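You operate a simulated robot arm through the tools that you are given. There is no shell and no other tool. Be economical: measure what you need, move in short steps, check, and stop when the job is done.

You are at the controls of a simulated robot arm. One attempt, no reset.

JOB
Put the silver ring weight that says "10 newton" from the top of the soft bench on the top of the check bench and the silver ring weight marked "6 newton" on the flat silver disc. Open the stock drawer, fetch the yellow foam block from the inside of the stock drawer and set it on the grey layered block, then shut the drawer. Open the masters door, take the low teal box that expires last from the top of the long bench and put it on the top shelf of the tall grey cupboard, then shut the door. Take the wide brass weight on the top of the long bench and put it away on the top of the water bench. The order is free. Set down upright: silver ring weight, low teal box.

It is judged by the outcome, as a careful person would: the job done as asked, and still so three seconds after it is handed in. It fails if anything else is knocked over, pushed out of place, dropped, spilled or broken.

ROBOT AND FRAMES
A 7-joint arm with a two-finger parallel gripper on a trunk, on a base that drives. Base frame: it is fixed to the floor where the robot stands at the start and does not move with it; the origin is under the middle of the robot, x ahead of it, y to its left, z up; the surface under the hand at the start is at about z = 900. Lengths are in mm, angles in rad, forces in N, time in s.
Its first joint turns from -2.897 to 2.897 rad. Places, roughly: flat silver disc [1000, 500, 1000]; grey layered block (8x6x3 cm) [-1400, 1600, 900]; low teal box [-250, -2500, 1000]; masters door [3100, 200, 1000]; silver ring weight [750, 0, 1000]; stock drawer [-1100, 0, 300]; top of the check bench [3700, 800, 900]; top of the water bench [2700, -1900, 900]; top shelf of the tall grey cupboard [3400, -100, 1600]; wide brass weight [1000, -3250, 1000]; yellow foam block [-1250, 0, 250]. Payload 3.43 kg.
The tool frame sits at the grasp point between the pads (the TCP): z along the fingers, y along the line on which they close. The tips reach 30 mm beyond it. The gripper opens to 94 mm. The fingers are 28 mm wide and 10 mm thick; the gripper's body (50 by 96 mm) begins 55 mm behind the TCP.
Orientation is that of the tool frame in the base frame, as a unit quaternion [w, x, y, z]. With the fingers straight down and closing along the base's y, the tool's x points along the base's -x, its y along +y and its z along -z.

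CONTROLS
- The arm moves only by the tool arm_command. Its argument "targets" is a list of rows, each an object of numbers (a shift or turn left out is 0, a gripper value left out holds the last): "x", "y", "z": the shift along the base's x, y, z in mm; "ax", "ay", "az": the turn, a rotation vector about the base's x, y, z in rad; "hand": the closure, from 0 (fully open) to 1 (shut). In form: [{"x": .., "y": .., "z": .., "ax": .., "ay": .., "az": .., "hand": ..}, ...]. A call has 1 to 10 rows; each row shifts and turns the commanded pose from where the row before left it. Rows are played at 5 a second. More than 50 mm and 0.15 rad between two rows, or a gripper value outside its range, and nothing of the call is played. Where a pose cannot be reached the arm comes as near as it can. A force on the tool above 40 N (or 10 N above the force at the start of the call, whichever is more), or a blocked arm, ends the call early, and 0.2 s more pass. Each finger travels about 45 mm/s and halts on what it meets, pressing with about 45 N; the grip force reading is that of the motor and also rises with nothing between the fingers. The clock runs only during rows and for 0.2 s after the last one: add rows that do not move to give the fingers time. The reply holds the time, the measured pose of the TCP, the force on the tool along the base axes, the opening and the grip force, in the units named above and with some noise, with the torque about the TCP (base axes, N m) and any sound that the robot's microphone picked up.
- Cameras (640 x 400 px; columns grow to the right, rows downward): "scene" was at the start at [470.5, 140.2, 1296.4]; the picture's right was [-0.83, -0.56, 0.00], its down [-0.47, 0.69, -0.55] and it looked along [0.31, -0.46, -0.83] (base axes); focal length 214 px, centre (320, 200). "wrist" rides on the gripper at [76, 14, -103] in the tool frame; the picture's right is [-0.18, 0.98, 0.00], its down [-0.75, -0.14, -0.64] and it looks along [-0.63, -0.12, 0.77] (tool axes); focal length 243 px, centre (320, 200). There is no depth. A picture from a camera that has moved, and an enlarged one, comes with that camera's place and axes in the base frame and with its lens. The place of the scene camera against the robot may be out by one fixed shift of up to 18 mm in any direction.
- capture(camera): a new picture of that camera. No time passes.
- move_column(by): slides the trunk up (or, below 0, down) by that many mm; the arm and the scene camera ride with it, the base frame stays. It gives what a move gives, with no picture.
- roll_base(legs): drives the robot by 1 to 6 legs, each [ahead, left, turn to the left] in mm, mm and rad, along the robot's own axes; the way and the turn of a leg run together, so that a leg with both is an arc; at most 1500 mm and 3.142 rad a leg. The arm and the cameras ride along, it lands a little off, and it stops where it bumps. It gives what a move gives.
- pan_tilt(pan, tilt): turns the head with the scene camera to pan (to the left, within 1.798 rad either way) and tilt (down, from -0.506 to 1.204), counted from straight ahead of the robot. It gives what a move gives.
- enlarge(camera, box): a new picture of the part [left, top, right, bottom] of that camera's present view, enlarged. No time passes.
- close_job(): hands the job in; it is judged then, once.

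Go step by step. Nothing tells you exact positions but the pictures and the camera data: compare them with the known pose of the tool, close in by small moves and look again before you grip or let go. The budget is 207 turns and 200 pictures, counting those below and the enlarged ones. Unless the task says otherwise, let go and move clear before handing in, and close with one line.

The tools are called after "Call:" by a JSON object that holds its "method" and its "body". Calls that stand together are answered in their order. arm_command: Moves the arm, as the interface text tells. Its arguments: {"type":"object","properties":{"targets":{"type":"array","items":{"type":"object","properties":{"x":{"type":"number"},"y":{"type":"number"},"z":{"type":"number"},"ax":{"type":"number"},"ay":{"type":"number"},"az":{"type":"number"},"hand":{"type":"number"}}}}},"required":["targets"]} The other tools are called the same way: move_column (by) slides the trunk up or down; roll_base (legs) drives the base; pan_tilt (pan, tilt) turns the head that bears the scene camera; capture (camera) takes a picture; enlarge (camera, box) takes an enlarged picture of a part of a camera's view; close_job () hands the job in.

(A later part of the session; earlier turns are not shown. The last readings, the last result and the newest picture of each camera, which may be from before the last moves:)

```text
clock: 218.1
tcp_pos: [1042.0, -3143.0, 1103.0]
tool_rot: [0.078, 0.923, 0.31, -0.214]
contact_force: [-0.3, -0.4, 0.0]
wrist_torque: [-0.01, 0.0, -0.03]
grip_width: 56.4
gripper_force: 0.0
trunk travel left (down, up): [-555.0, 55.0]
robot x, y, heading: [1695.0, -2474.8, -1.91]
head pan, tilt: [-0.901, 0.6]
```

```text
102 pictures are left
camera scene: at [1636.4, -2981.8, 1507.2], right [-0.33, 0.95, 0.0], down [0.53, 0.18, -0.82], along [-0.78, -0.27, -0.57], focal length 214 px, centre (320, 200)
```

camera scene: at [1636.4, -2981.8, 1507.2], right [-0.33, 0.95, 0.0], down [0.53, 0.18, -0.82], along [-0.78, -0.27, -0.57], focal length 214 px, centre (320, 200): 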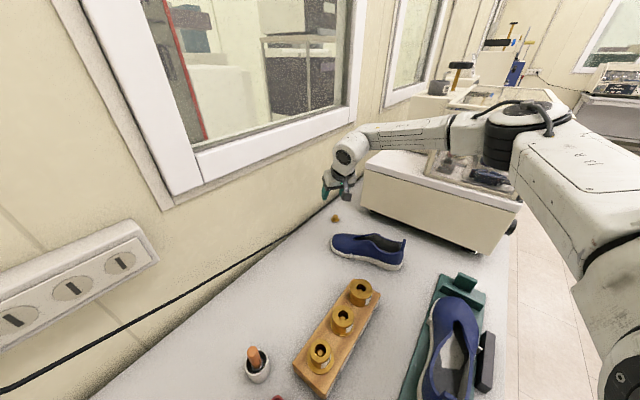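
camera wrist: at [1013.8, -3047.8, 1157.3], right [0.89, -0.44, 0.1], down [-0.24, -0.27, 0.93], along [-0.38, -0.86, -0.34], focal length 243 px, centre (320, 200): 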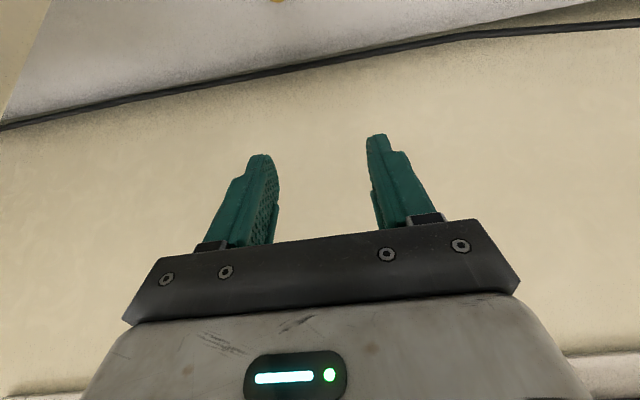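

Call:
{"method": "arm_command", "body": {"targets": [{"x": -25, "y": -2, "z": -15}, {"x": -25, "y": -2, "z": -15}, {"x": -15, "y": -1, "z": -15}, {"z": -20}, {}]}}

Call:
{"method": "capture", "body": {"camera": "wrist"}}

Call:
{"method": "capture", "body": {"camera": "scene"}}

```text
clock: 219.3
tcp_pos: [976.8, -3149.2, 1039.2]
tool_rot: [0.079, 0.922, 0.312, -0.213]
contact_force: [0.3, -0.3, 0.5]
wrist_torque: [0.0, 0.0, 0.01]
grip_width: 56.2
gripper_force: 0.1
trunk travel left (down, up): [-555.0, 55.0]
robot x, y, heading: [1695.5, -2475.0, -1.908]
head pan, tilt: [-0.901, 0.6]
```

```text
101 pictures are left
camera wrist: at [1075.7, -3090.6, 1097.1], right [0.47, -0.88, 0.09], down [-0.4, -0.12, 0.91], along [-0.79, -0.46, -0.41], focal length 243 px, centre (320, 200)
```

wrist: 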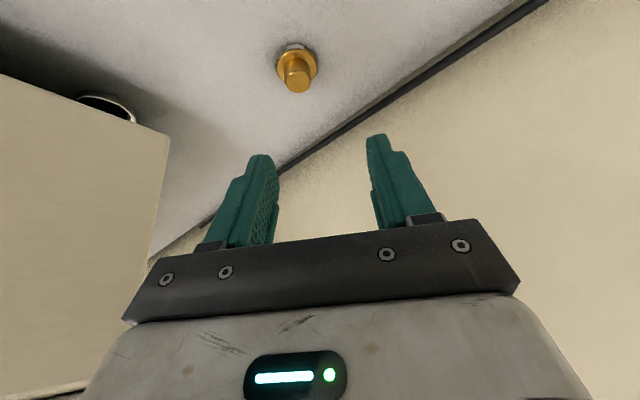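

```text
100 pictures are left
camera scene: at [1636.4, -2981.9, 1507.2], right [-0.33, 0.95, 0.0], down [0.53, 0.18, -0.82], along [-0.78, -0.27, -0.57], focal length 214 px, centre (320, 200)
```

scene: 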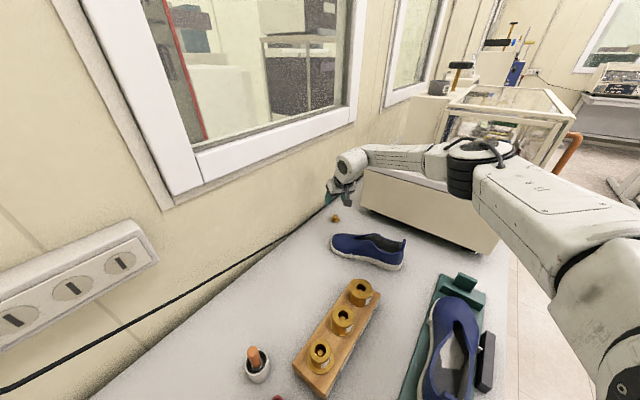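

The brass weight is at (955, -3152). I descend toward it.

Call:
{"method": "arm_command", "body": {"targets": [{"x": -7, "y": 2, "z": -30}, {"x": -7, "y": 1, "z": -30}, {"z": -14}, {}]}}

Call:
{"method": "capture", "body": {"camera": "wrist"}}

Call:
{"method": "enlarge", "body": {"camera": "scene", "box": [290, 150, 390, 240]}}

```text
clock: 220.3
tcp_pos: [962.8, -3144.9, 965.3]
tool_rot: [0.079, 0.923, 0.312, -0.213]
contact_force: [-1.1, -0.1, -0.3]
wrist_torque: [0.01, -0.03, -0.03]
grip_width: 56.2
gripper_force: 0.1
trunk travel left (down, up): [-555.0, 55.0]
robot x, y, heading: [1691.3, -2473.8, -1.908]
head pan, tilt: [-0.901, 0.6]
```

```text
99 pictures are left
camera wrist: at [1061.8, -3086.5, 1024.0], right [0.47, -0.88, 0.09], down [-0.4, -0.12, 0.91], along [-0.79, -0.46, -0.41], focal length 243 px, centre (320, 200)
```

wrist: 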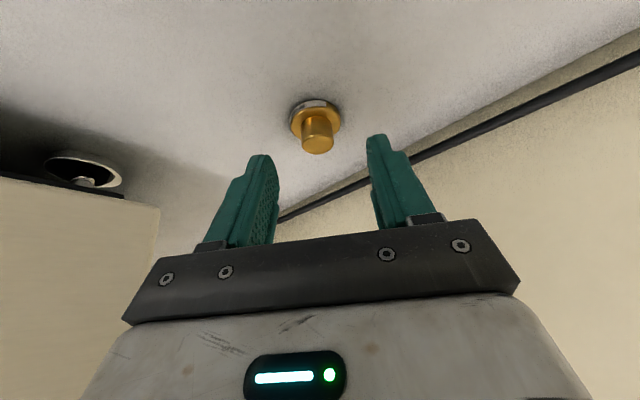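

```text
4.44 times, centred on (340, 195) of scene
camera zoom: at [1636.5, -2981.9, 1507.2], right [-0.33, 0.95, 0.0], down [0.53, 0.18, -0.82], along [-0.78, -0.27, -0.57], focal length 953 px, centre (231, 222)
```

zoom: 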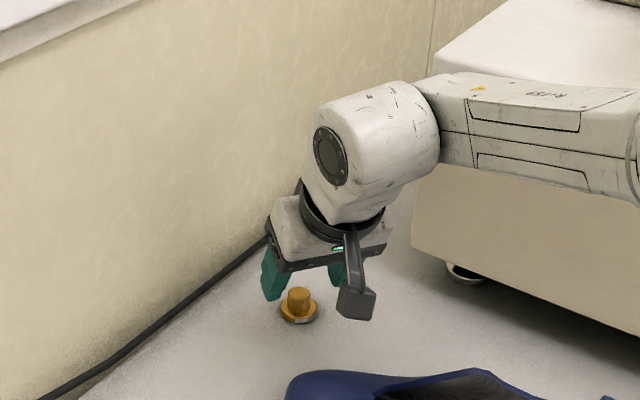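

Call:
{"method": "arm_command", "body": {"targets": [{"z": -12}, {"x": -1, "y": -1, "z": -9}, {}]}}

Call:
{"method": "capture", "body": {"camera": "wrist"}}

```text
clock: 221.1
tcp_pos: [961.6, -3146.7, 943.8]
tool_rot: [0.079, 0.923, 0.312, -0.213]
contact_force: [0.2, 0.8, -0.1]
wrist_torque: [-0.02, -0.02, -0.01]
grip_width: 56.4
gripper_force: 0.1
trunk travel left (down, up): [-555.0, 55.0]
robot x, y, heading: [1697.1, -2477.1, -1.909]
head pan, tilt: [-0.901, 0.6]
```

```text
97 pictures are left
camera wrist: at [1061.0, -3087.4, 1002.2], right [0.47, -0.88, 0.09], down [-0.4, -0.12, 0.91], along [-0.79, -0.46, -0.41], focal length 243 px, centre (320, 200)
```

wrist: 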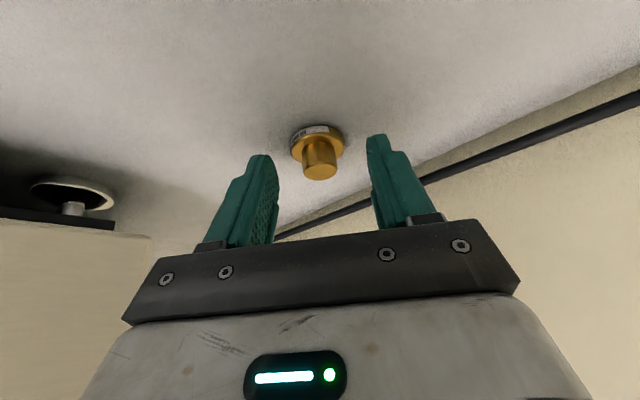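

Call:
{"method": "arm_command", "body": {"targets": [{"z": -2, "hand": 1}, {"hand": 1}, {"hand": 1}, {"hand": 1}, {"hand": 1}, {"hand": 1}, {"hand": 1}]}}

Call:
{"method": "arm_command", "body": {"targets": [{"z": 20}, {"z": 30}, {"x": 10, "z": 40}, {}]}}

Call:
{"method": "capture", "body": {"camera": "wrist"}}

```text
clock: 222.7
tcp_pos: [961.2, -3146.5, 943.8]
tool_rot: [0.079, 0.923, 0.312, -0.213]
contact_force: [0.1, 0.0, 1.5]
wrist_torque: [-0.02, 0.05, -0.01]
grip_width: 20.4
gripper_force: 44.7
trunk travel left (down, up): [-555.0, 55.0]
robot x, y, heading: [1697.9, -2476.1, -1.911]
head pan, tilt: [-0.901, 0.6]
```

```text
clock: 223.7
tcp_pos: [972.3, -3146.2, 1032.3]
tool_rot: [0.079, 0.923, 0.311, -0.213]
contact_force: [-0.3, 0.2, -1.5]
wrist_torque: [-0.01, -0.01, 0.01]
grip_width: 20.4
gripper_force: 45.3
trunk travel left (down, up): [-555.0, 55.0]
robot x, y, heading: [1696.1, -2477.2, -1.908]
head pan, tilt: [-0.901, 0.6]
```

```text
96 pictures are left
camera wrist: at [1071.2, -3087.8, 1090.9], right [0.47, -0.88, 0.09], down [-0.4, -0.12, 0.91], along [-0.79, -0.46, -0.41], focal length 243 px, centre (320, 200)
```

wrist: 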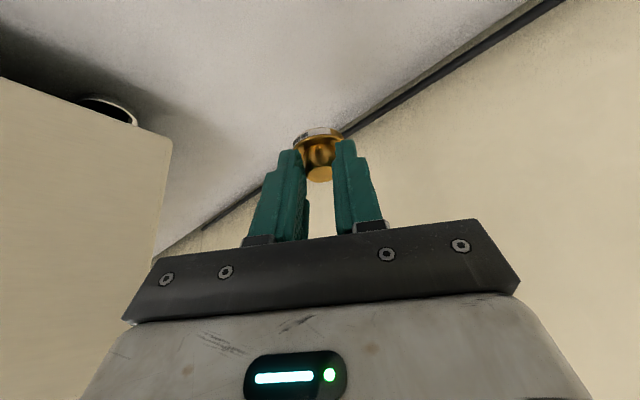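

The brass weight is held. I retrace the way out: up, back along the path, and level the hand.

Call:
{"method": "arm_command", "body": {"targets": [{"x": 25, "y": 2, "z": 24}, {"x": 25, "y": 2, "z": 24}, {"x": 25, "y": 2, "z": 23}, {"x": 25, "y": 2}, {"x": 25, "y": 2}, {"x": 25, "y": 2, "ax": 0.084, "ay": -0.112}, {"x": 25, "y": 2, "ax": 0.084, "ay": -0.112}, {"x": 25, "y": 2, "ax": 0.084, "ay": -0.112}, {}]}}

Call:
{"method": "arm_command", "body": {"targets": [{"x": 30, "y": 5}, {"x": 30, "y": 10}, {"x": 30, "y": 15}, {"x": 25, "y": 30}, {"x": 20, "y": 35}, {"x": 20, "y": 35}, {}]}}

Call:
{"method": "roll_base", "body": {"legs": [[-450, 0, 0]]}}

Call:
{"method": "pan_tilt", "body": {"pan": 1.2, "tilt": 0.5}}

Call:
{"method": "capture", "body": {"camera": "scene"}}

```text
clock: 225.7
tcp_pos: [1173.5, -3131.2, 1102.6]
tool_rot: [0.013, 0.948, 0.318, -0.016]
contact_force: [-0.1, 0.1, -0.9]
wrist_torque: [0.02, -0.01, 0.01]
grip_width: 20.4
gripper_force: 44.7
trunk travel left (down, up): [-555.0, 55.0]
robot x, y, heading: [1690.6, -2472.5, -1.909]
head pan, tilt: [-0.901, 0.6]
```

```text
clock: 227.3
tcp_pos: [1327.8, -3000.6, 1104.5]
tool_rot: [0.014, 0.948, 0.317, -0.017]
contact_force: [0.8, 0.0, -0.9]
wrist_torque: [-0.01, 0.01, 0.0]
grip_width: 20.3
gripper_force: 45.1
trunk travel left (down, up): [-555.0, 55.0]
robot x, y, heading: [1695.0, -2472.3, -1.908]
head pan, tilt: [-0.901, 0.6]
```

```text
clock: 230.0
tcp_pos: [1480.3, -2571.6, 1105.4]
tool_rot: [0.013, 0.947, 0.319, -0.015]
contact_force: [-0.4, -0.4, -0.1]
wrist_torque: [0.0, -0.03, 0.02]
grip_width: 20.1
gripper_force: 45.4
trunk travel left (down, up): [-555.0, 55.0]
robot x, y, heading: [1850.7, -2041.4, -1.905]
head pan, tilt: [-0.901, 0.6]
```

```text
clock: 232.0
tcp_pos: [1481.0, -2570.9, 1104.3]
tool_rot: [0.013, 0.947, 0.319, -0.016]
contact_force: [0.5, 0.5, -1.7]
wrist_torque: [0.0, 0.0, -0.05]
grip_width: 20.2
gripper_force: 45.1
trunk travel left (down, up): [-555.0, 55.0]
robot x, y, heading: [1848.6, -2043.5, -1.905]
head pan, tilt: [1.201, 0.499]
```

```text
95 pictures are left
camera scene: at [1941.8, -2581.0, 1516.3], right [-0.65, -0.76, 0.0], down [-0.36, 0.31, -0.88], along [0.67, -0.57, -0.48], focal length 214 px, centre (320, 200)
```

scene: 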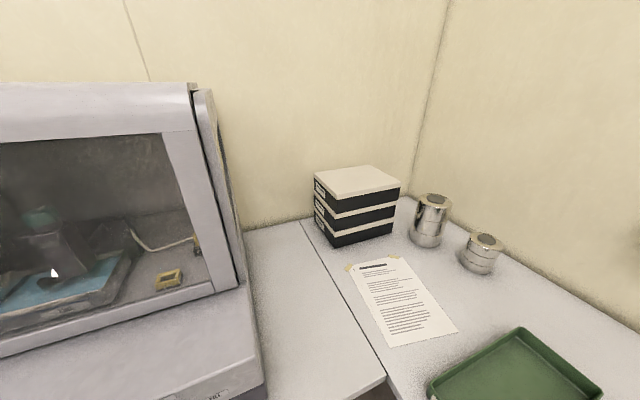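

The water bench runs left of the corner, with a free strip between the grey machine and the seam, around n≈2965, u≈-1880. I reposition and turn left to face it.

Call:
{"method": "roll_base", "body": {"legs": [[345, -206, 0], [0, 0, 1.0]]}}

Call:
{"method": "pan_tilt", "body": {"pan": 0.1, "tilt": 0.8}}

Call:
{"method": "capture", "body": {"camera": "scene"}}

Call:
{"method": "capture", "body": {"camera": "wrist"}}

```text
clock: 237.0
tcp_pos: [1784.7, -2886.4, 1104.8]
tool_rot: [0.019, 0.68, 0.733, -0.007]
contact_force: [-0.4, -0.5, -1.5]
wrist_torque: [-0.04, 0.03, -0.01]
grip_width: 20.3
gripper_force: 45.3
trunk travel left (down, up): [-555.0, 55.0]
robot x, y, heading: [1541.3, -2298.3, -0.911]
head pan, tilt: [1.201, 0.499]
```

```text
clock: 238.4
tcp_pos: [1786.8, -2886.8, 1105.9]
tool_rot: [0.021, 0.68, 0.733, -0.008]
contact_force: [0.1, 0.6, -2.0]
wrist_torque: [0.03, -0.02, 0.01]
grip_width: 20.5
gripper_force: 44.7
trunk travel left (down, up): [-555.0, 55.0]
robot x, y, heading: [1539.7, -2295.8, -0.914]
head pan, tilt: [0.099, 0.799]
```

```text
94 pictures are left
camera scene: at [2010.4, -2577.2, 1490.3], right [-0.72, -0.69, 0.0], down [-0.49, 0.52, -0.7], along [0.48, -0.5, -0.72], focal length 214 px, centre (320, 200)
```

scene: 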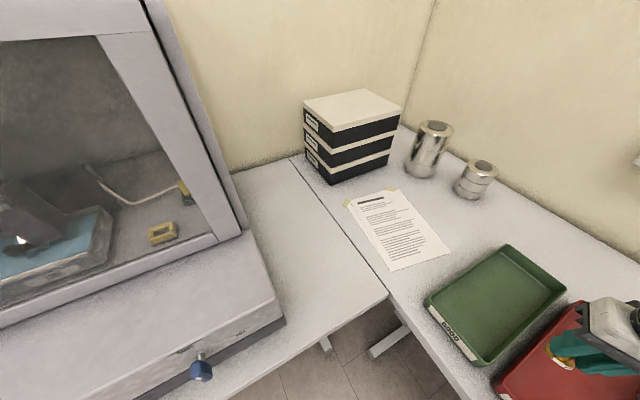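

```text
93 pictures are left
camera wrist: at [1792.6, -2804.8, 1203.8], right [0.99, -0.11, 0.02], down [-0.1, -0.74, 0.67], along [-0.06, -0.67, -0.74], focal length 243 px, centre (320, 200)
```

wrist: 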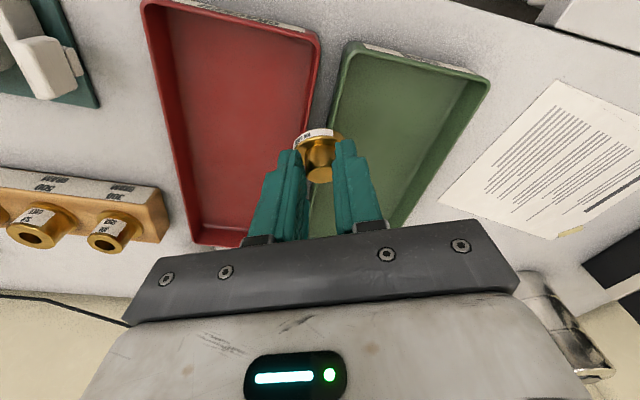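

The brass must be set with the same pitch as it was gripped. I move over the free strip, yawing the hand.

Call:
{"method": "arm_command", "body": {"targets": [{"x": 39, "y": 10, "az": 0.06}, {"x": 39, "y": 10, "az": 0.06}, {"x": 39, "y": 10, "az": 0.06}, {"x": 39, "y": 10, "az": 0.06}, {"x": 39, "y": 10, "az": 0.06}, {"x": 39, "y": 10, "az": 0.06}, {"x": 39, "y": 10, "az": 0.06}, {"x": 39, "y": 10, "az": 0.06}, {"x": 39, "y": 10, "az": 0.06}, {}]}}

Call:
{"method": "capture", "body": {"camera": "scene"}}

```text
clock: 240.6
tcp_pos: [2136.9, -2795.4, 1104.4]
tool_rot: [0.021, 0.459, 0.888, -0.002]
contact_force: [-0.2, 0.7, -1.9]
wrist_torque: [-0.01, -0.02, 0.0]
grip_width: 20.8
gripper_force: 44.6
trunk travel left (down, up): [-555.0, 55.0]
robot x, y, heading: [1539.1, -2288.5, -0.904]
head pan, tilt: [0.099, 0.799]
```

```text
92 pictures are left
camera scene: at [2010.7, -2577.1, 1490.2], right [-0.72, -0.69, 0.0], down [-0.49, 0.52, -0.7], along [0.48, -0.51, -0.72], focal length 214 px, centre (320, 200)
```

scene: 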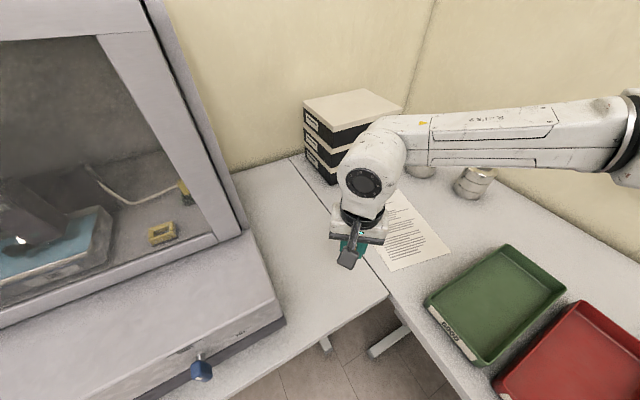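

Call:
{"method": "arm_command", "body": {"targets": [{"x": 10, "y": 4, "ax": -0.114, "ay": -0.081}, {"x": 10, "y": 3, "ax": -0.114, "ay": -0.081}, {"x": 10, "y": 3, "ax": -0.114, "ay": -0.081}, {"z": -40}, {"z": -40}, {"z": -40}, {"z": -20}, {}]}}

Call:
{"method": "capture", "body": {"camera": "wrist"}}

Call:
{"method": "enlarge", "body": {"camera": "scene", "box": [260, 180, 440, 340]}}

```text
clock: 242.4
tcp_pos: [2167.6, -2785.4, 962.7]
tool_rot: [0.207, 0.445, 0.866, -0.097]
contact_force: [-0.2, 0.0, -0.8]
wrist_torque: [0.05, 0.02, -0.01]
grip_width: 20.4
gripper_force: 45.3
trunk travel left (down, up): [-555.0, 55.0]
robot x, y, heading: [1535.0, -2296.2, -0.911]
head pan, tilt: [0.099, 0.799]
```

```text
91 pictures are left
camera wrist: at [2112.6, -2684.5, 1021.2], right [0.89, 0.44, 0.1], down [0.1, -0.41, 0.91], along [0.44, -0.8, -0.41], focal length 243 px, centre (320, 200)
```

wrist: 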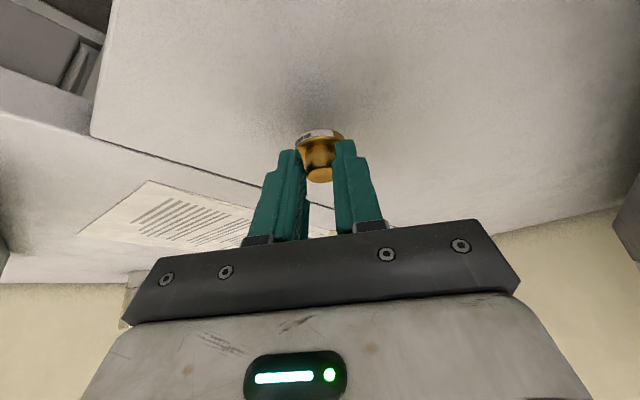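

```text
2.50 times, centred on (350, 260) of scene
camera zoom: at [2010.6, -2577.2, 1490.2], right [-0.72, -0.69, 0.0], down [-0.49, 0.52, -0.7], along [0.48, -0.51, -0.72], focal length 536 px, centre (245, 50)
```

zoom: 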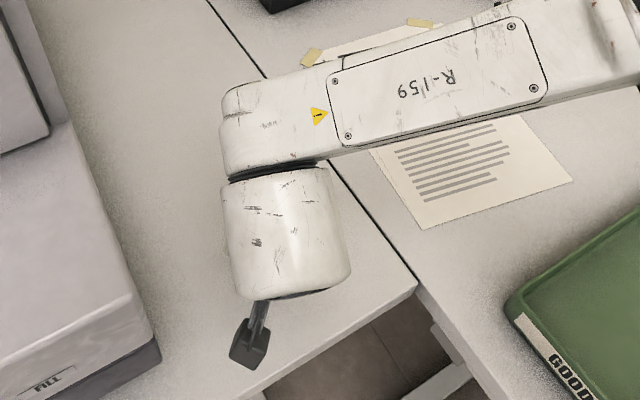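

Brass is over the free strip at the same pitch as gripped. Lower to contact.

Call:
{"method": "arm_command", "body": {"targets": [{"z": -8}, {"z": -6}, {"z": -2}, {}]}}

Call:
{"method": "arm_command", "body": {"targets": [{"z": -2}, {"z": -1}, {}]}}

```text
clock: 243.4
tcp_pos: [2166.5, -2786.3, 947.2]
tool_rot: [0.206, 0.446, 0.866, -0.098]
contact_force: [0.1, 0.6, -1.2]
wrist_torque: [0.03, 0.01, 0.0]
grip_width: 20.7
gripper_force: 45.5
trunk travel left (down, up): [-555.0, 55.0]
robot x, y, heading: [1540.7, -2295.4, -0.909]
head pan, tilt: [0.099, 0.799]
```

```text
clock: 244.2
tcp_pos: [2166.3, -2785.7, 944.8]
tool_rot: [0.206, 0.446, 0.865, -0.098]
contact_force: [0.2, -0.4, -1.5]
wrist_torque: [0.02, 0.0, 0.04]
grip_width: 20.5
gripper_force: 45.4
trunk travel left (down, up): [-555.0, 55.0]
robot x, y, heading: [1538.4, -2296.7, -0.906]
head pan, tilt: [0.099, 0.799]
```

Call:
{"method": "arm_command", "body": {"targets": [{"z": -1.5}, {"z": -1.5}, {}]}}

Call:
{"method": "arm_command", "body": {"targets": [{"z": -1.5}, {}]}}

```text
clock: 245.0
tcp_pos: [2167.0, -2786.0, 941.9]
tool_rot: [0.207, 0.446, 0.865, -0.097]
contact_force: [-2.0, 0.3, 9.9]
wrist_torque: [-0.12, -0.06, -0.02]
grip_width: 20.3
gripper_force: 44.9
trunk travel left (down, up): [-555.0, 55.0]
robot x, y, heading: [1539.1, -2292.1, -0.913]
head pan, tilt: [0.099, 0.799]
```

```text
clock: 245.6
tcp_pos: [2166.5, -2785.8, 942.1]
tool_rot: [0.207, 0.447, 0.865, -0.098]
contact_force: [-2.0, 1.8, 28.4]
wrist_torque: [-0.37, -0.25, -0.02]
grip_width: 20.5
gripper_force: 45.1
trunk travel left (down, up): [-555.0, 55.0]
robot x, y, heading: [1542.5, -2291.5, -0.916]
head pan, tilt: [0.099, 0.799]
```

Call:
{"method": "arm_command", "body": {"targets": [{"z": 1.5}, {"hand": 0.6}, {"hand": 0.4}, {"hand": 0.4}, {"x": -7, "y": 9, "z": 25}, {"x": -7, "y": 9, "z": 25}, {"z": 40}, {"z": 40}, {}]}}

Call:
{"method": "capture", "body": {"camera": "wrist"}}

```text
clock: 247.6
tcp_pos: [2152.8, -2770.6, 1071.9]
tool_rot: [0.206, 0.445, 0.866, -0.097]
contact_force: [0.1, 0.3, 0.5]
wrist_torque: [0.01, -0.03, 0.0]
grip_width: 56.6
gripper_force: 0.1
trunk travel left (down, up): [-555.0, 55.0]
robot x, y, heading: [1542.4, -2288.0, -0.909]
head pan, tilt: [0.099, 0.799]
```

```text
89 pictures are left
camera wrist: at [2097.7, -2668.2, 1130.2], right [0.89, 0.44, 0.1], down [0.1, -0.41, 0.91], along [0.44, -0.8, -0.41], focal length 243 px, centre (320, 200)
```

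wrist: 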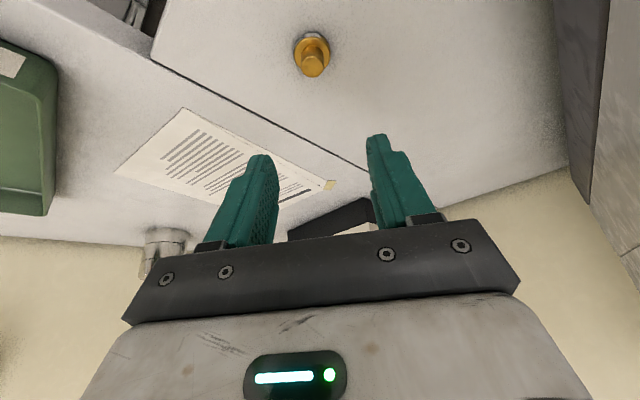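

The brass weight stands on the water bench. Next the teal box: I level the hand, turn back to face the long bench, and look right along it.

Call:
{"method": "arm_command", "body": {"targets": [{"x": -20, "y": 15, "ax": 0.114, "ay": 0.081}, {"x": -20, "y": 15, "ax": 0.114, "ay": 0.081}, {"x": -20, "y": 15, "ax": 0.114, "ay": 0.081}, {"x": -35, "y": 20, "z": 10}, {"x": -35, "y": 20, "z": 10}, {"x": -35, "y": 20, "z": 10}, {}]}}

Call:
{"method": "roll_base", "body": {"legs": [[0, 0, -1.0], [0, -350, 0]]}}

Call:
{"method": "pan_tilt", "body": {"pan": -1.3, "tilt": 0.4}}

Call:
{"method": "capture", "body": {"camera": "scene"}}

```text
clock: 249.2
tcp_pos: [1987.9, -2663.9, 1103.1]
tool_rot: [0.022, 0.46, 0.888, -0.002]
contact_force: [-0.6, 0.4, 0.3]
wrist_torque: [0.0, -0.01, 0.01]
grip_width: 56.1
gripper_force: 0.0
trunk travel left (down, up): [-555.0, 55.0]
robot x, y, heading: [1540.4, -2295.8, -0.915]
head pan, tilt: [0.099, 0.799]
```

```text
clock: 254.0
tcp_pos: [1143.7, -2753.6, 1104.3]
tool_rot: [0.02, 0.829, 0.558, -0.014]
contact_force: [1.2, 0.0, 0.7]
wrist_torque: [-0.02, -0.02, -0.01]
grip_width: 56.5
gripper_force: 0.0
trunk travel left (down, up): [-555.0, 55.0]
robot x, y, heading: [1212.4, -2176.1, -1.913]
head pan, tilt: [0.099, 0.799]
```

```text
clock: 255.5
tcp_pos: [1143.5, -2753.4, 1103.7]
tool_rot: [0.02, 0.829, 0.559, -0.015]
contact_force: [0.1, 0.3, 0.4]
wrist_torque: [0.02, 0.01, 0.01]
grip_width: 56.5
gripper_force: 0.0
trunk travel left (down, up): [-555.0, 55.0]
robot x, y, heading: [1213.2, -2175.2, -1.909]
head pan, tilt: [-1.3, 0.4]
```

```text
88 pictures are left
camera scene: at [1146.4, -2646.6, 1526.1], right [0.07, 1.0, 0.0], down [0.39, -0.03, -0.92], along [-0.92, 0.07, -0.39], focal length 214 px, centre (320, 200)
```

scene: 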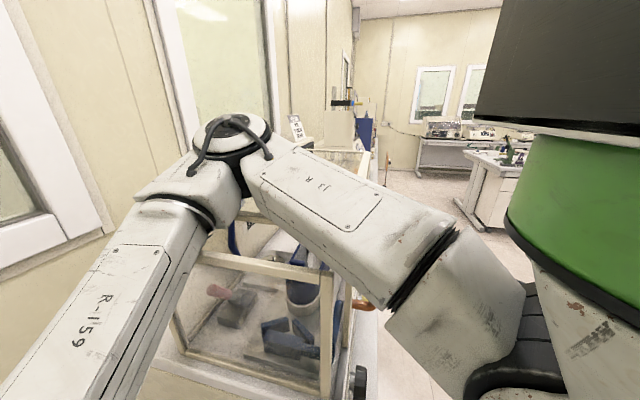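

The arm is hovering above the glass case; I back away before moving right.

Call:
{"method": "roll_base", "body": {"legs": [[-200, 0, 0]]}}

Call:
{"method": "arm_command", "body": {"targets": [{"x": -30, "y": 25}, {"x": -30, "y": 25}, {"x": -30, "y": 25}, {"x": -30, "y": 20}, {"x": -30, "y": 20}, {"x": -30, "y": 20}, {}]}}

Call:
{"method": "capture", "body": {"camera": "scene"}}

```text
clock: 257.1
tcp_pos: [1207.1, -2567.9, 1102.9]
tool_rot: [0.019, 0.83, 0.557, -0.013]
contact_force: [0.1, 0.1, 0.2]
wrist_torque: [-0.02, -0.03, 0.0]
grip_width: 56.5
gripper_force: 0.0
trunk travel left (down, up): [-555.0, 55.0]
robot x, y, heading: [1280.2, -1988.5, -1.911]
head pan, tilt: [-1.3, 0.4]
```

```text
clock: 258.7
tcp_pos: [1018.3, -2454.3, 1098.1]
tool_rot: [0.019, 0.83, 0.557, -0.014]
contact_force: [-0.1, 0.8, -0.3]
wrist_torque: [0.0, 0.0, -0.05]
grip_width: 56.4
gripper_force: 0.2
out of reach, approached as far as the arm can: row 3, 4
trunk travel left (down, up): [-555.0, 55.0]
robot x, y, heading: [1280.8, -1987.2, -1.915]
head pan, tilt: [-1.3, 0.4]
```

```text
87 pictures are left
camera scene: at [1210.3, -2460.9, 1525.5], right [0.07, 1.0, 0.0], down [0.39, -0.03, -0.92], along [-0.92, 0.07, -0.39], focal length 214 px, centre (320, 200)
```

scene: 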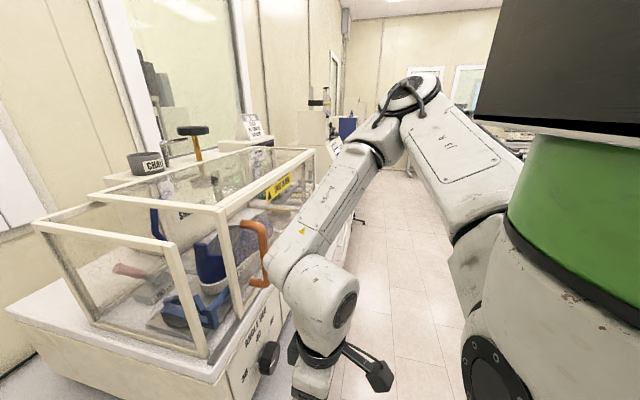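

Call:
{"method": "roll_base", "body": {"legs": [[0, 0, -1.571]]}}

Call:
{"method": "pan_tilt", "body": {"pan": 0.3, "tilt": 0.45}}

Call:
{"method": "capture", "body": {"camera": "scene"}}

```text
clock: 262.9
tcp_pos: [815.7, -1728.8, 1096.8]
tool_rot: [0.003, 0.981, -0.191, -0.023]
contact_force: [0.2, -0.3, -0.1]
wrist_torque: [0.03, -0.01, 0.02]
grip_width: 56.3
gripper_force: 0.0
trunk travel left (down, up): [-555.0, 55.0]
robot x, y, heading: [1280.6, -1988.8, 2.802]
head pan, tilt: [-1.3, 0.4]
```

```text
clock: 264.6
tcp_pos: [814.7, -1728.9, 1097.3]
tool_rot: [0.003, 0.981, -0.191, -0.023]
contact_force: [-0.2, -0.1, -0.4]
wrist_torque: [-0.02, 0.0, -0.02]
grip_width: 56.4
gripper_force: 0.2
trunk travel left (down, up): [-555.0, 55.0]
robot x, y, heading: [1284.1, -1987.2, 2.803]
head pan, tilt: [0.3, 0.45]
```

```text
86 pictures are left
camera scene: at [695.0, -2017.5, 1520.8], right [0.04, 1.0, 0.0], down [0.43, -0.02, -0.9], along [-0.9, 0.04, -0.44], focal length 214 px, centre (320, 200)
```

scene: 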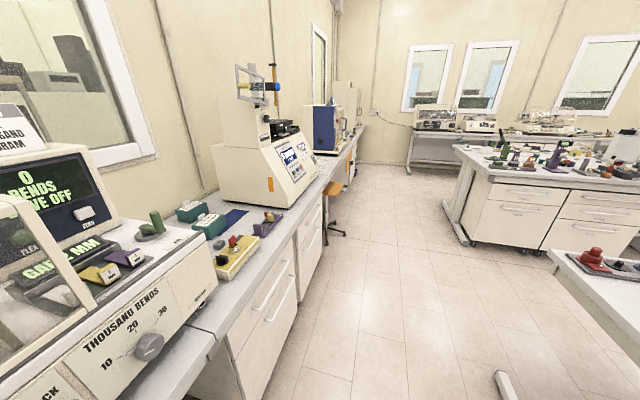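

Call:
{"method": "enlarge", "body": {"camera": "scene", "box": [130, 170, 310, 290]}}

```text
3.33 times, centred on (220, 230) of scene
camera zoom: at [695.0, -2017.5, 1520.8], right [0.04, 1.0, 0.0], down [0.43, -0.02, -0.9], along [-0.9, 0.04, -0.44], focal length 715 px, centre (653, 100)
```

zoom: 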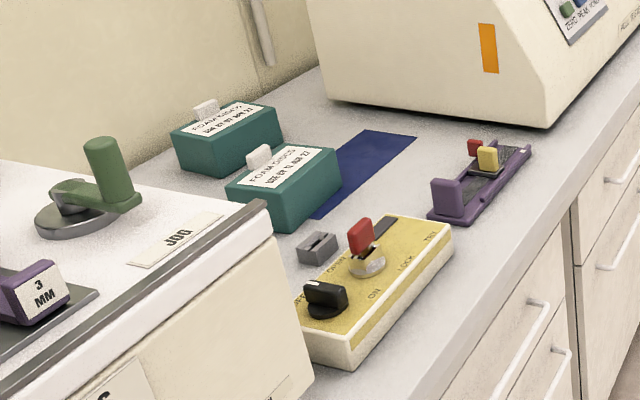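

Two low teal "FOAM DISCS" boxes are on the long bench with use-by dates. I drive closer and turn to them to read both.

Call:
{"method": "roll_base", "body": {"legs": [[1200, 0, 0], [0, 0, 1.571]]}}

Call:
{"method": "pan_tilt", "body": {"pan": -0.3, "tilt": 0.7}}

Call:
{"method": "capture", "body": {"camera": "scene"}}

```text
clock: 274.4
tcp_pos: [-105.7, -2055.3, 1098.4]
tool_rot: [0.019, 0.829, 0.558, -0.014]
contact_force: [-0.4, -0.6, -0.7]
wrist_torque: [-0.02, 0.0, -0.01]
grip_width: 56.6
gripper_force: 0.1
trunk travel left (down, up): [-555.0, 55.0]
robot x, y, heading: [155.0, -1586.0, -1.915]
head pan, tilt: [0.3, 0.45]
```

```text
clock: 275.4
tcp_pos: [-105.0, -2055.7, 1098.2]
tool_rot: [0.018, 0.83, 0.557, -0.014]
contact_force: [0.1, 0.1, -0.1]
wrist_torque: [0.02, 0.0, 0.02]
grip_width: 56.2
gripper_force: 0.0
trunk travel left (down, up): [-555.0, 55.0]
robot x, y, heading: [155.6, -1591.7, -1.918]
head pan, tilt: [-0.3, 0.7]
```

```text
84 pictures are left
camera scene: at [127.9, -2136.6, 1498.6], right [-0.8, 0.6, 0.0], down [0.39, 0.52, -0.77], along [-0.46, -0.61, -0.64], focal length 214 px, centre (320, 200)
```

scene: 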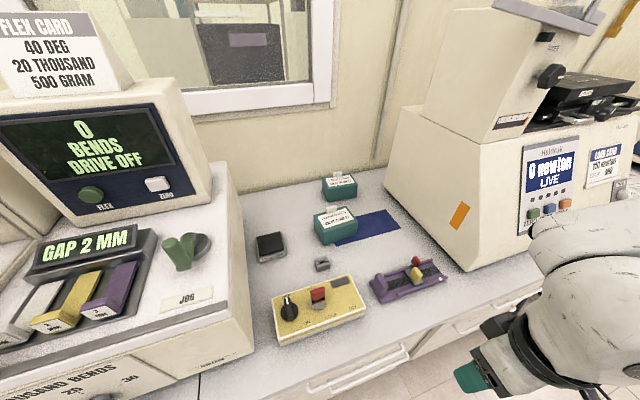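

Call:
{"method": "enlarge", "body": {"camera": "scene", "box": [300, 160, 380, 220]}}

Call:
{"method": "enlarge", "body": {"camera": "scene", "box": [310, 195, 360, 245]}}

```text
6.67 times, centred on (340, 190) of scene
camera zoom: at [127.9, -2136.6, 1498.6], right [-0.8, 0.6, 0.0], down [0.39, 0.52, -0.77], along [-0.46, -0.61, -0.64], focal length 1430 px, centre (187, 267)
```

zoom: 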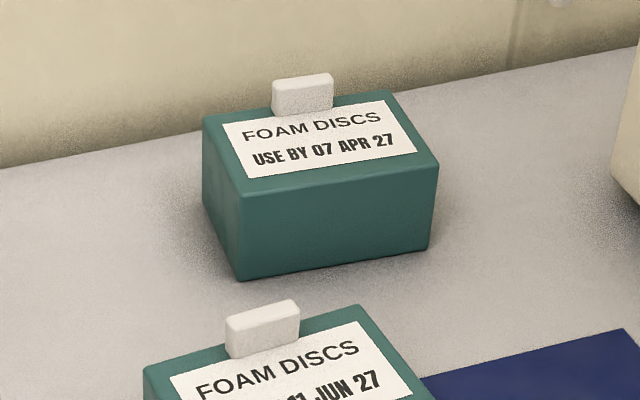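

```text
8.00 times, centred on (335, 220) of scene
camera zoom: at [127.9, -2136.6, 1498.6], right [-0.8, 0.6, 0.0], down [0.39, 0.52, -0.77], along [-0.46, -0.61, -0.64], focal length 1716 px, centre (200, 40)
```

zoom: 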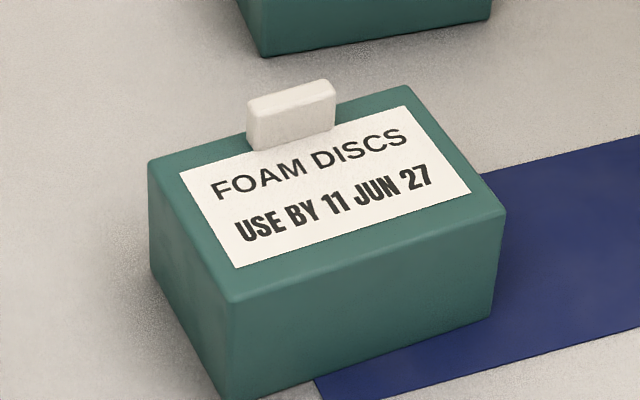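

The front box reads USE BY 11 JUN 27, the rear 07 APR 27, so the front one expires last. I'll grip its white tab with a pitched hand (so it can go straight onto the shelf); first drive up, slightly left.

Call:
{"method": "roll_base", "body": {"legs": [[254, 171, 0]]}}

Call:
{"method": "arm_command", "body": {"targets": [{"az": 0.12, "hand": 0.2}, {"az": 0.05, "z": 15}, {"ax": -0.137, "ay": 0.031}, {"ax": -0.137, "ay": 0.031}, {"ax": -0.137, "ay": 0.031}, {"ax": -0.137, "ay": 0.031}, {"ax": -0.137, "ay": 0.031}, {"ax": -0.137, "ay": 0.031}, {"ax": -0.137, "ay": 0.031}, {}]}}

Call:
{"method": "capture", "body": {"camera": "scene"}}

Call:
{"method": "capture", "body": {"camera": "wrist"}}

```text
clock: 277.5
tcp_pos: [-24.9, -2349.2, 1098.4]
tool_rot: [0.019, 0.829, 0.559, -0.014]
contact_force: [0.0, 0.5, -0.6]
wrist_torque: [0.03, 0.02, 0.01]
grip_width: 56.6
gripper_force: 0.0
trunk travel left (down, up): [-555.0, 55.0]
robot x, y, heading: [235.2, -1885.0, -1.906]
head pan, tilt: [-0.3, 0.7]
```

```text
clock: 279.7
tcp_pos: [-94.9, -2367.2, 1114.7]
tool_rot: [0.31, 0.676, 0.549, -0.381]
contact_force: [-0.1, -0.7, 0.4]
wrist_torque: [0.0, 0.03, -0.01]
grip_width: 75.1
gripper_force: 0.1
out of reach, approached as far as the arm can: row 3, 4, 5, 6, 7
trunk travel left (down, up): [-555.0, 55.0]
robot x, y, heading: [234.1, -1884.9, -1.91]
head pan, tilt: [-0.3, 0.7]
```

```text
81 pictures are left
camera scene: at [209.6, -2429.9, 1498.6], right [-0.8, 0.6, 0.0], down [0.38, 0.52, -0.76], along [-0.46, -0.61, -0.64], focal length 214 px, centre (320, 200)
```

scene: 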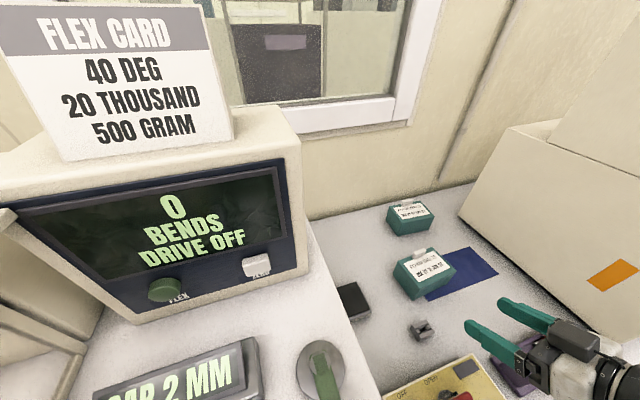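

```text
80 pictures are left
camera wrist: at [-55.5, -2244.8, 1102.4], right [0.94, -0.29, 0.16], down [-0.11, 0.18, 0.98], along [-0.32, -0.94, 0.14], focal length 243 px, centre (320, 200)
```

wrist: 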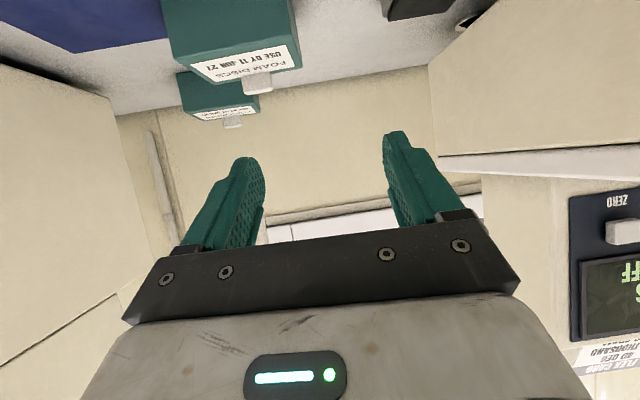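

Hand is pitched ~59° and pointing at the boxes. I move toward the front box's tab, staying above.

Call:
{"method": "arm_command", "body": {"targets": [{"x": -28, "y": -25, "z": -13}, {"x": -28, "y": -25, "z": -13}, {"x": -28, "y": -25, "z": -13}, {"x": -28, "y": -25, "z": -13}, {"x": -28, "y": -25, "z": -13}, {}]}}

Call:
{"method": "capture", "body": {"camera": "wrist"}}

Call:
{"method": "capture", "body": {"camera": "scene"}}

```text
clock: 281.1
tcp_pos: [-235.6, -2492.8, 1048.1]
tool_rot: [0.311, 0.676, 0.55, -0.38]
contact_force: [0.0, -0.2, 0.4]
wrist_torque: [0.02, 0.03, 0.04]
grip_width: 75.1
gripper_force: 0.0
trunk travel left (down, up): [-555.0, 55.0]
robot x, y, heading: [234.0, -1886.2, -1.915]
head pan, tilt: [-0.3, 0.7]
```

```text
79 pictures are left
camera wrist: at [-194.8, -2371.2, 1036.1], right [0.94, -0.29, 0.16], down [-0.11, 0.18, 0.98], along [-0.32, -0.94, 0.14], focal length 243 px, centre (320, 200)
```

wrist: 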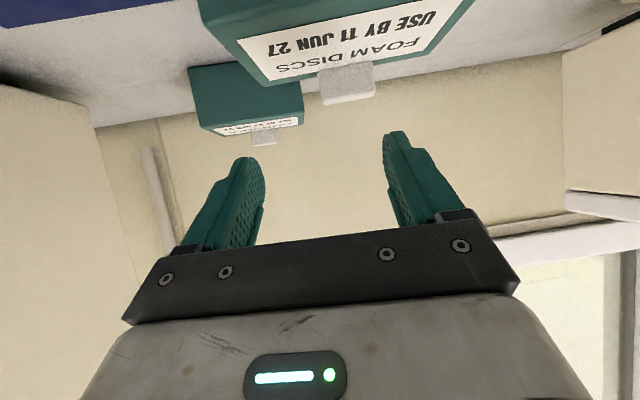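

```text
78 pictures are left
camera scene: at [209.5, -2430.2, 1498.5], right [-0.8, 0.6, 0.0], down [0.38, 0.52, -0.76], along [-0.46, -0.61, -0.64], focal length 214 px, centre (320, 200)
```

scene: 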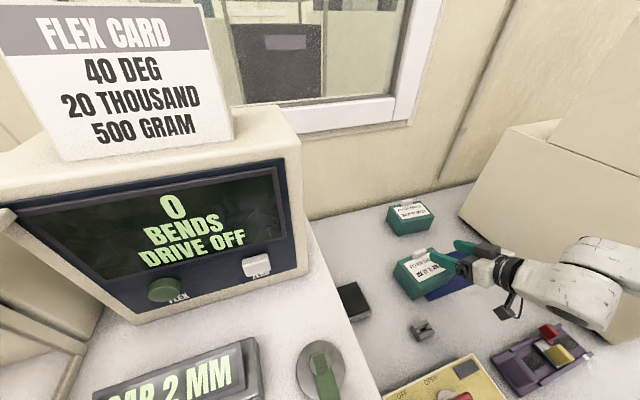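

Call:
{"method": "arm_command", "body": {"targets": [{"x": 10, "y": -3, "z": -13}, {"x": 10, "y": -3, "z": -13}, {"x": -6, "y": -29}, {"x": -6, "y": -27, "z": -6}, {}]}}

Call:
{"method": "capture", "body": {"camera": "wrist"}}

Call:
{"method": "enlarge", "body": {"camera": "scene", "box": [370, 210, 490, 310]}}

```text
clock: 282.3
tcp_pos: [-227.8, -2554.2, 1016.2]
tool_rot: [0.31, 0.676, 0.55, -0.38]
contact_force: [0.3, 0.8, 0.3]
wrist_torque: [0.0, 0.01, -0.01]
grip_width: 75.3
gripper_force: 0.1
trunk travel left (down, up): [-555.0, 55.0]
robot x, y, heading: [237.5, -1881.4, -1.91]
head pan, tilt: [-0.3, 0.7]
```

```text
77 pictures are left
camera wrist: at [-187.5, -2432.1, 1004.2], right [0.94, -0.29, 0.16], down [-0.11, 0.18, 0.98], along [-0.32, -0.94, 0.14], focal length 243 px, centre (320, 200)
```

wrist: 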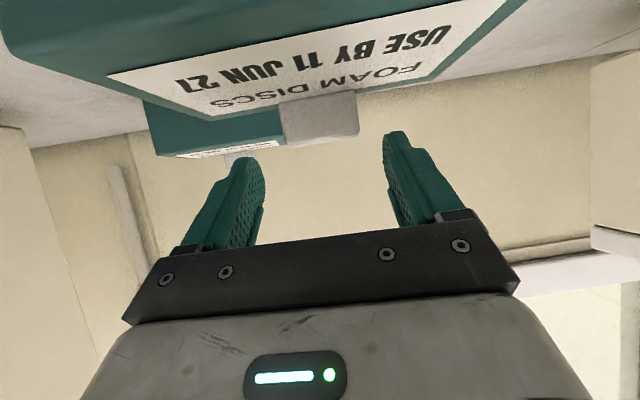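

```text
4.00 times, centred on (430, 260) of scene
camera zoom: at [209.5, -2430.2, 1498.5], right [-0.8, 0.6, 0.0], down [0.38, 0.52, -0.76], along [-0.46, -0.61, -0.64], focal length 858 px, centre (-120, -40)
```

zoom: 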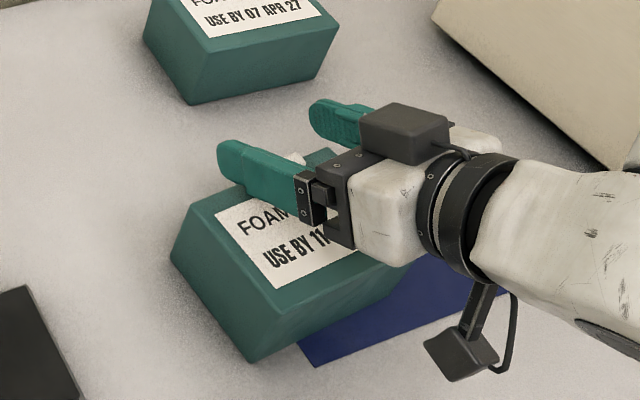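

Triangulated, the tab is at about (-223, -2556, 983), so I need to retreat slightly and lower before closing.

Call:
{"method": "arm_command", "body": {"targets": [{"x": 4, "y": 18}, {"z": -8}, {"z": -6}, {}]}}

Call:
{"method": "capture", "body": {"camera": "wrist"}}

Call:
{"method": "enlarge", "body": {"camera": "scene", "box": [370, 210, 490, 310]}}

```text
clock: 283.3
tcp_pos: [-223.1, -2537.5, 1005.0]
tool_rot: [0.311, 0.676, 0.55, -0.38]
contact_force: [-0.1, 1.1, 0.5]
wrist_torque: [0.0, -0.03, -0.02]
grip_width: 75.2
gripper_force: 0.0
trunk travel left (down, up): [-555.0, 55.0]
robot x, y, heading: [233.4, -1881.2, -1.912]
head pan, tilt: [-0.3, 0.7]
```

```text
75 pictures are left
camera wrist: at [-182.7, -2414.1, 991.8], right [0.94, -0.29, 0.16], down [-0.11, 0.18, 0.98], along [-0.31, -0.94, 0.14], focal length 243 px, centre (320, 200)
```

wrist: 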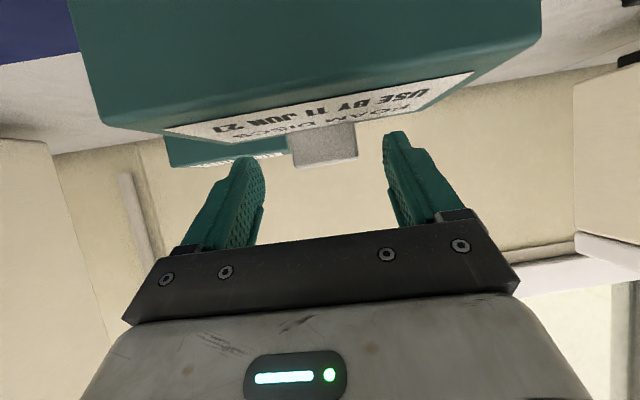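

```text
4.00 times, centred on (430, 260) of scene
camera zoom: at [209.5, -2430.1, 1498.6], right [-0.8, 0.6, 0.0], down [0.38, 0.52, -0.76], along [-0.46, -0.61, -0.64], focal length 858 px, centre (-120, -40)
```

zoom: 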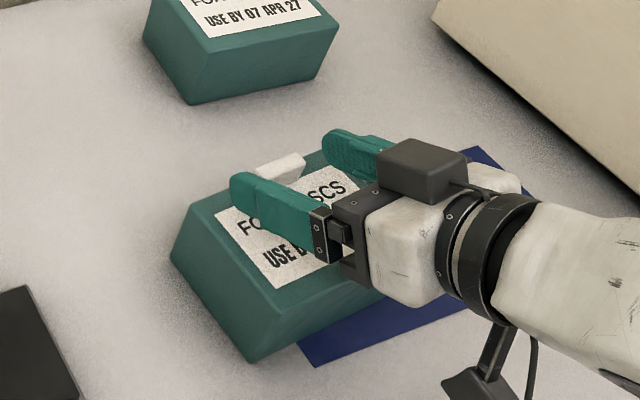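

Call:
{"method": "arm_command", "body": {"targets": [{"x": -3, "y": -12}, {"z": -5}, {"z": -4}, {}]}}

Call:
{"method": "enlarge", "body": {"camera": "scene", "box": [370, 210, 490, 310]}}

Call:
{"method": "capture", "body": {"camera": "wrist"}}

```text
clock: 284.3
tcp_pos: [-227.1, -2548.4, 997.3]
tool_rot: [0.312, 0.674, 0.551, -0.381]
contact_force: [0.1, 2.2, 17.1]
wrist_torque: [-0.25, 0.17, -0.01]
grip_width: 74.8
gripper_force: 0.1
trunk travel left (down, up): [-555.0, 55.0]
robot x, y, heading: [236.8, -1883.3, -1.91]
head pan, tilt: [-0.3, 0.7]
```

```text
4.00 times, centred on (430, 260) of scene
camera zoom: at [209.9, -2429.4, 1499.1], right [-0.8, 0.6, 0.0], down [0.38, 0.52, -0.77], along [-0.46, -0.61, -0.64], focal length 858 px, centre (-120, -40)
```

zoom: 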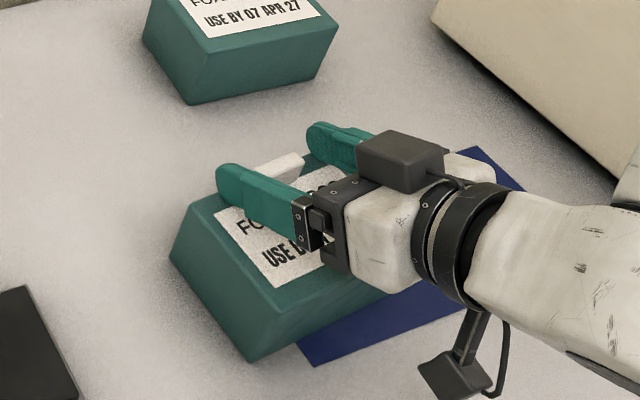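

```text
72 pictures are left
camera wrist: at [-186.9, -2426.2, 984.5], right [0.94, -0.29, 0.16], down [-0.11, 0.19, 0.98], along [-0.31, -0.94, 0.15], focal length 243 px, centre (320, 200)
```

wrist: 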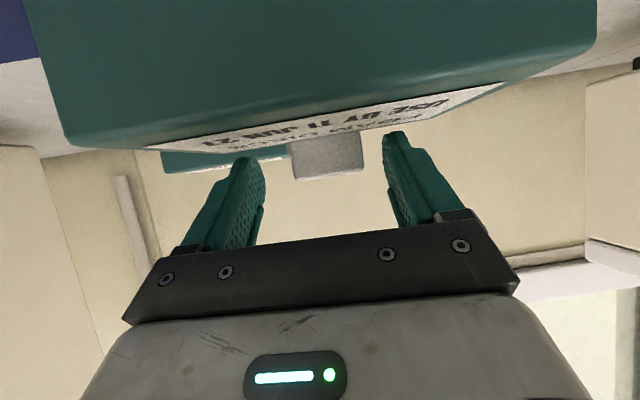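

The fingers rest on the box top on both sides of the tab. I lift 2 mm and close.

Call:
{"method": "arm_command", "body": {"targets": [{"x": -1, "y": -4, "z": 2.5}, {"hand": 1}, {"hand": 1}, {"hand": 1}, {"hand": 1}, {"hand": 1}, {"hand": 1}]}}

Call:
{"method": "arm_command", "body": {"targets": [{"z": 8}, {"z": 10}, {}]}}

Call:
{"method": "enlarge", "body": {"camera": "scene", "box": [370, 210, 490, 310]}}

Call:
{"method": "capture", "body": {"camera": "wrist"}}

```text
clock: 285.9
tcp_pos: [-227.9, -2552.9, 997.5]
tool_rot: [0.31, 0.676, 0.549, -0.381]
contact_force: [3.4, -1.2, 4.2]
wrist_torque: [-0.24, 0.04, 0.08]
grip_width: 39.5
gripper_force: 45.2
trunk travel left (down, up): [-555.0, 55.0]
robot x, y, heading: [236.1, -1884.3, -1.909]
head pan, tilt: [-0.3, 0.7]
```

```text
clock: 286.7
tcp_pos: [-227.8, -2552.0, 1014.6]
tool_rot: [0.31, 0.676, 0.55, -0.38]
contact_force: [-0.1, -0.3, -3.0]
wrist_torque: [-0.02, -0.01, 0.03]
grip_width: 39.5
gripper_force: 44.7
trunk travel left (down, up): [-555.0, 55.0]
robot x, y, heading: [236.0, -1881.4, -1.913]
head pan, tilt: [-0.3, 0.7]
```

```text
4.00 times, centred on (430, 260) of scene
camera zoom: at [209.4, -2430.1, 1498.5], right [-0.8, 0.6, 0.0], down [0.38, 0.52, -0.76], along [-0.46, -0.61, -0.64], focal length 858 px, centre (-120, -40)
```

zoom: 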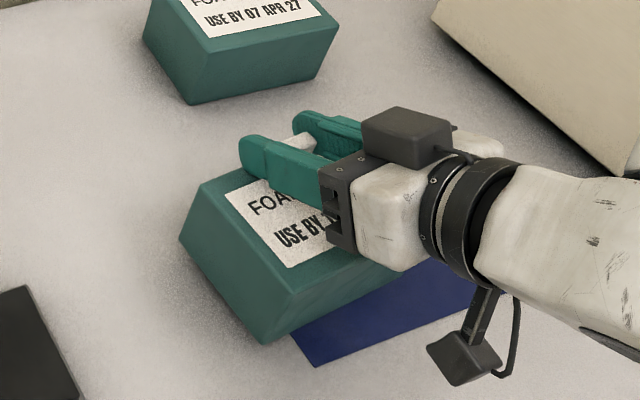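

```text
70 pictures are left
camera wrist: at [-187.4, -2429.9, 1002.8], right [0.94, -0.29, 0.16], down [-0.11, 0.18, 0.98], along [-0.32, -0.94, 0.14], focal length 243 px, centre (320, 200)
```

wrist: 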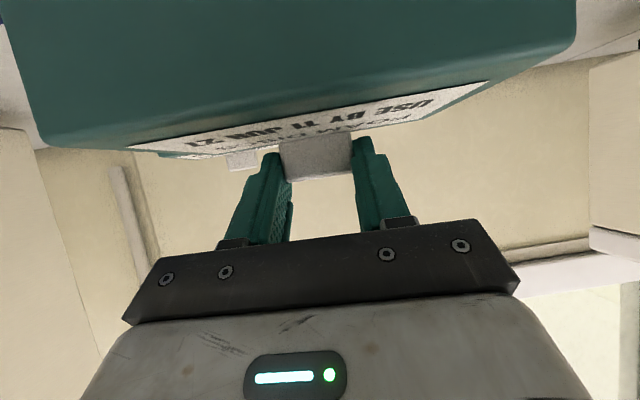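

The box hangs level from its tab. I raise and retract the arm, then back the base off.

Call:
{"method": "arm_command", "body": {"targets": [{"z": 40}, {"x": 5, "y": 25, "z": 35}, {"x": 5, "y": 30, "z": 35}, {"x": 15, "y": 40, "z": 20}, {"x": 20, "y": 40, "z": 10}, {"x": 20, "y": 40, "z": 10}, {}]}}

Call:
{"method": "move_column", "body": {"by": 50}}

Call:
{"method": "roll_base", "body": {"legs": [[-210, 0, 0]]}}

Call:
{"method": "capture", "body": {"camera": "scene"}}

```text
clock: 288.3
tcp_pos: [-164.6, -2377.8, 1164.2]
tool_rot: [0.311, 0.675, 0.55, -0.38]
contact_force: [0.0, -0.2, -1.5]
wrist_torque: [-0.01, -0.01, 0.01]
grip_width: 39.6
gripper_force: 44.8
trunk travel left (down, up): [-555.0, 55.0]
robot x, y, heading: [230.8, -1882.4, -1.916]
head pan, tilt: [-0.3, 0.7]
```

```text
clock: 289.2
tcp_pos: [-164.5, -2377.3, 1215.2]
tool_rot: [0.31, 0.676, 0.55, -0.38]
contact_force: [-0.5, -0.2, -0.7]
wrist_torque: [-0.06, 0.02, 0.0]
grip_width: 39.5
gripper_force: 45.0
trunk travel left (down, up): [-605.0, 5.0]
robot x, y, heading: [234.7, -1882.5, -1.91]
head pan, tilt: [-0.3, 0.7]
```

```text
clock: 290.9
tcp_pos: [-93.2, -2178.1, 1214.9]
tool_rot: [0.312, 0.674, 0.551, -0.38]
contact_force: [-0.2, -0.8, -1.7]
wrist_torque: [-0.07, 0.0, 0.01]
grip_width: 39.3
gripper_force: 45.5
trunk travel left (down, up): [-605.0, 5.0]
robot x, y, heading: [305.4, -1685.1, -1.907]
head pan, tilt: [-0.3, 0.7]
```

```text
69 pictures are left
camera scene: at [281.5, -2230.7, 1548.6], right [-0.8, 0.59, 0.0], down [0.38, 0.52, -0.76], along [-0.45, -0.61, -0.64], focal length 214 px, centre (320, 200)
```

scene: 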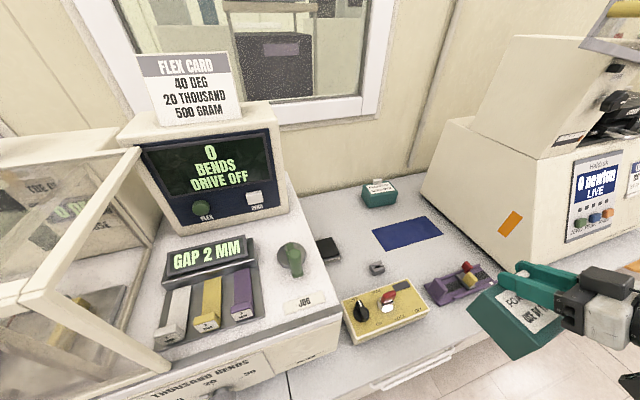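

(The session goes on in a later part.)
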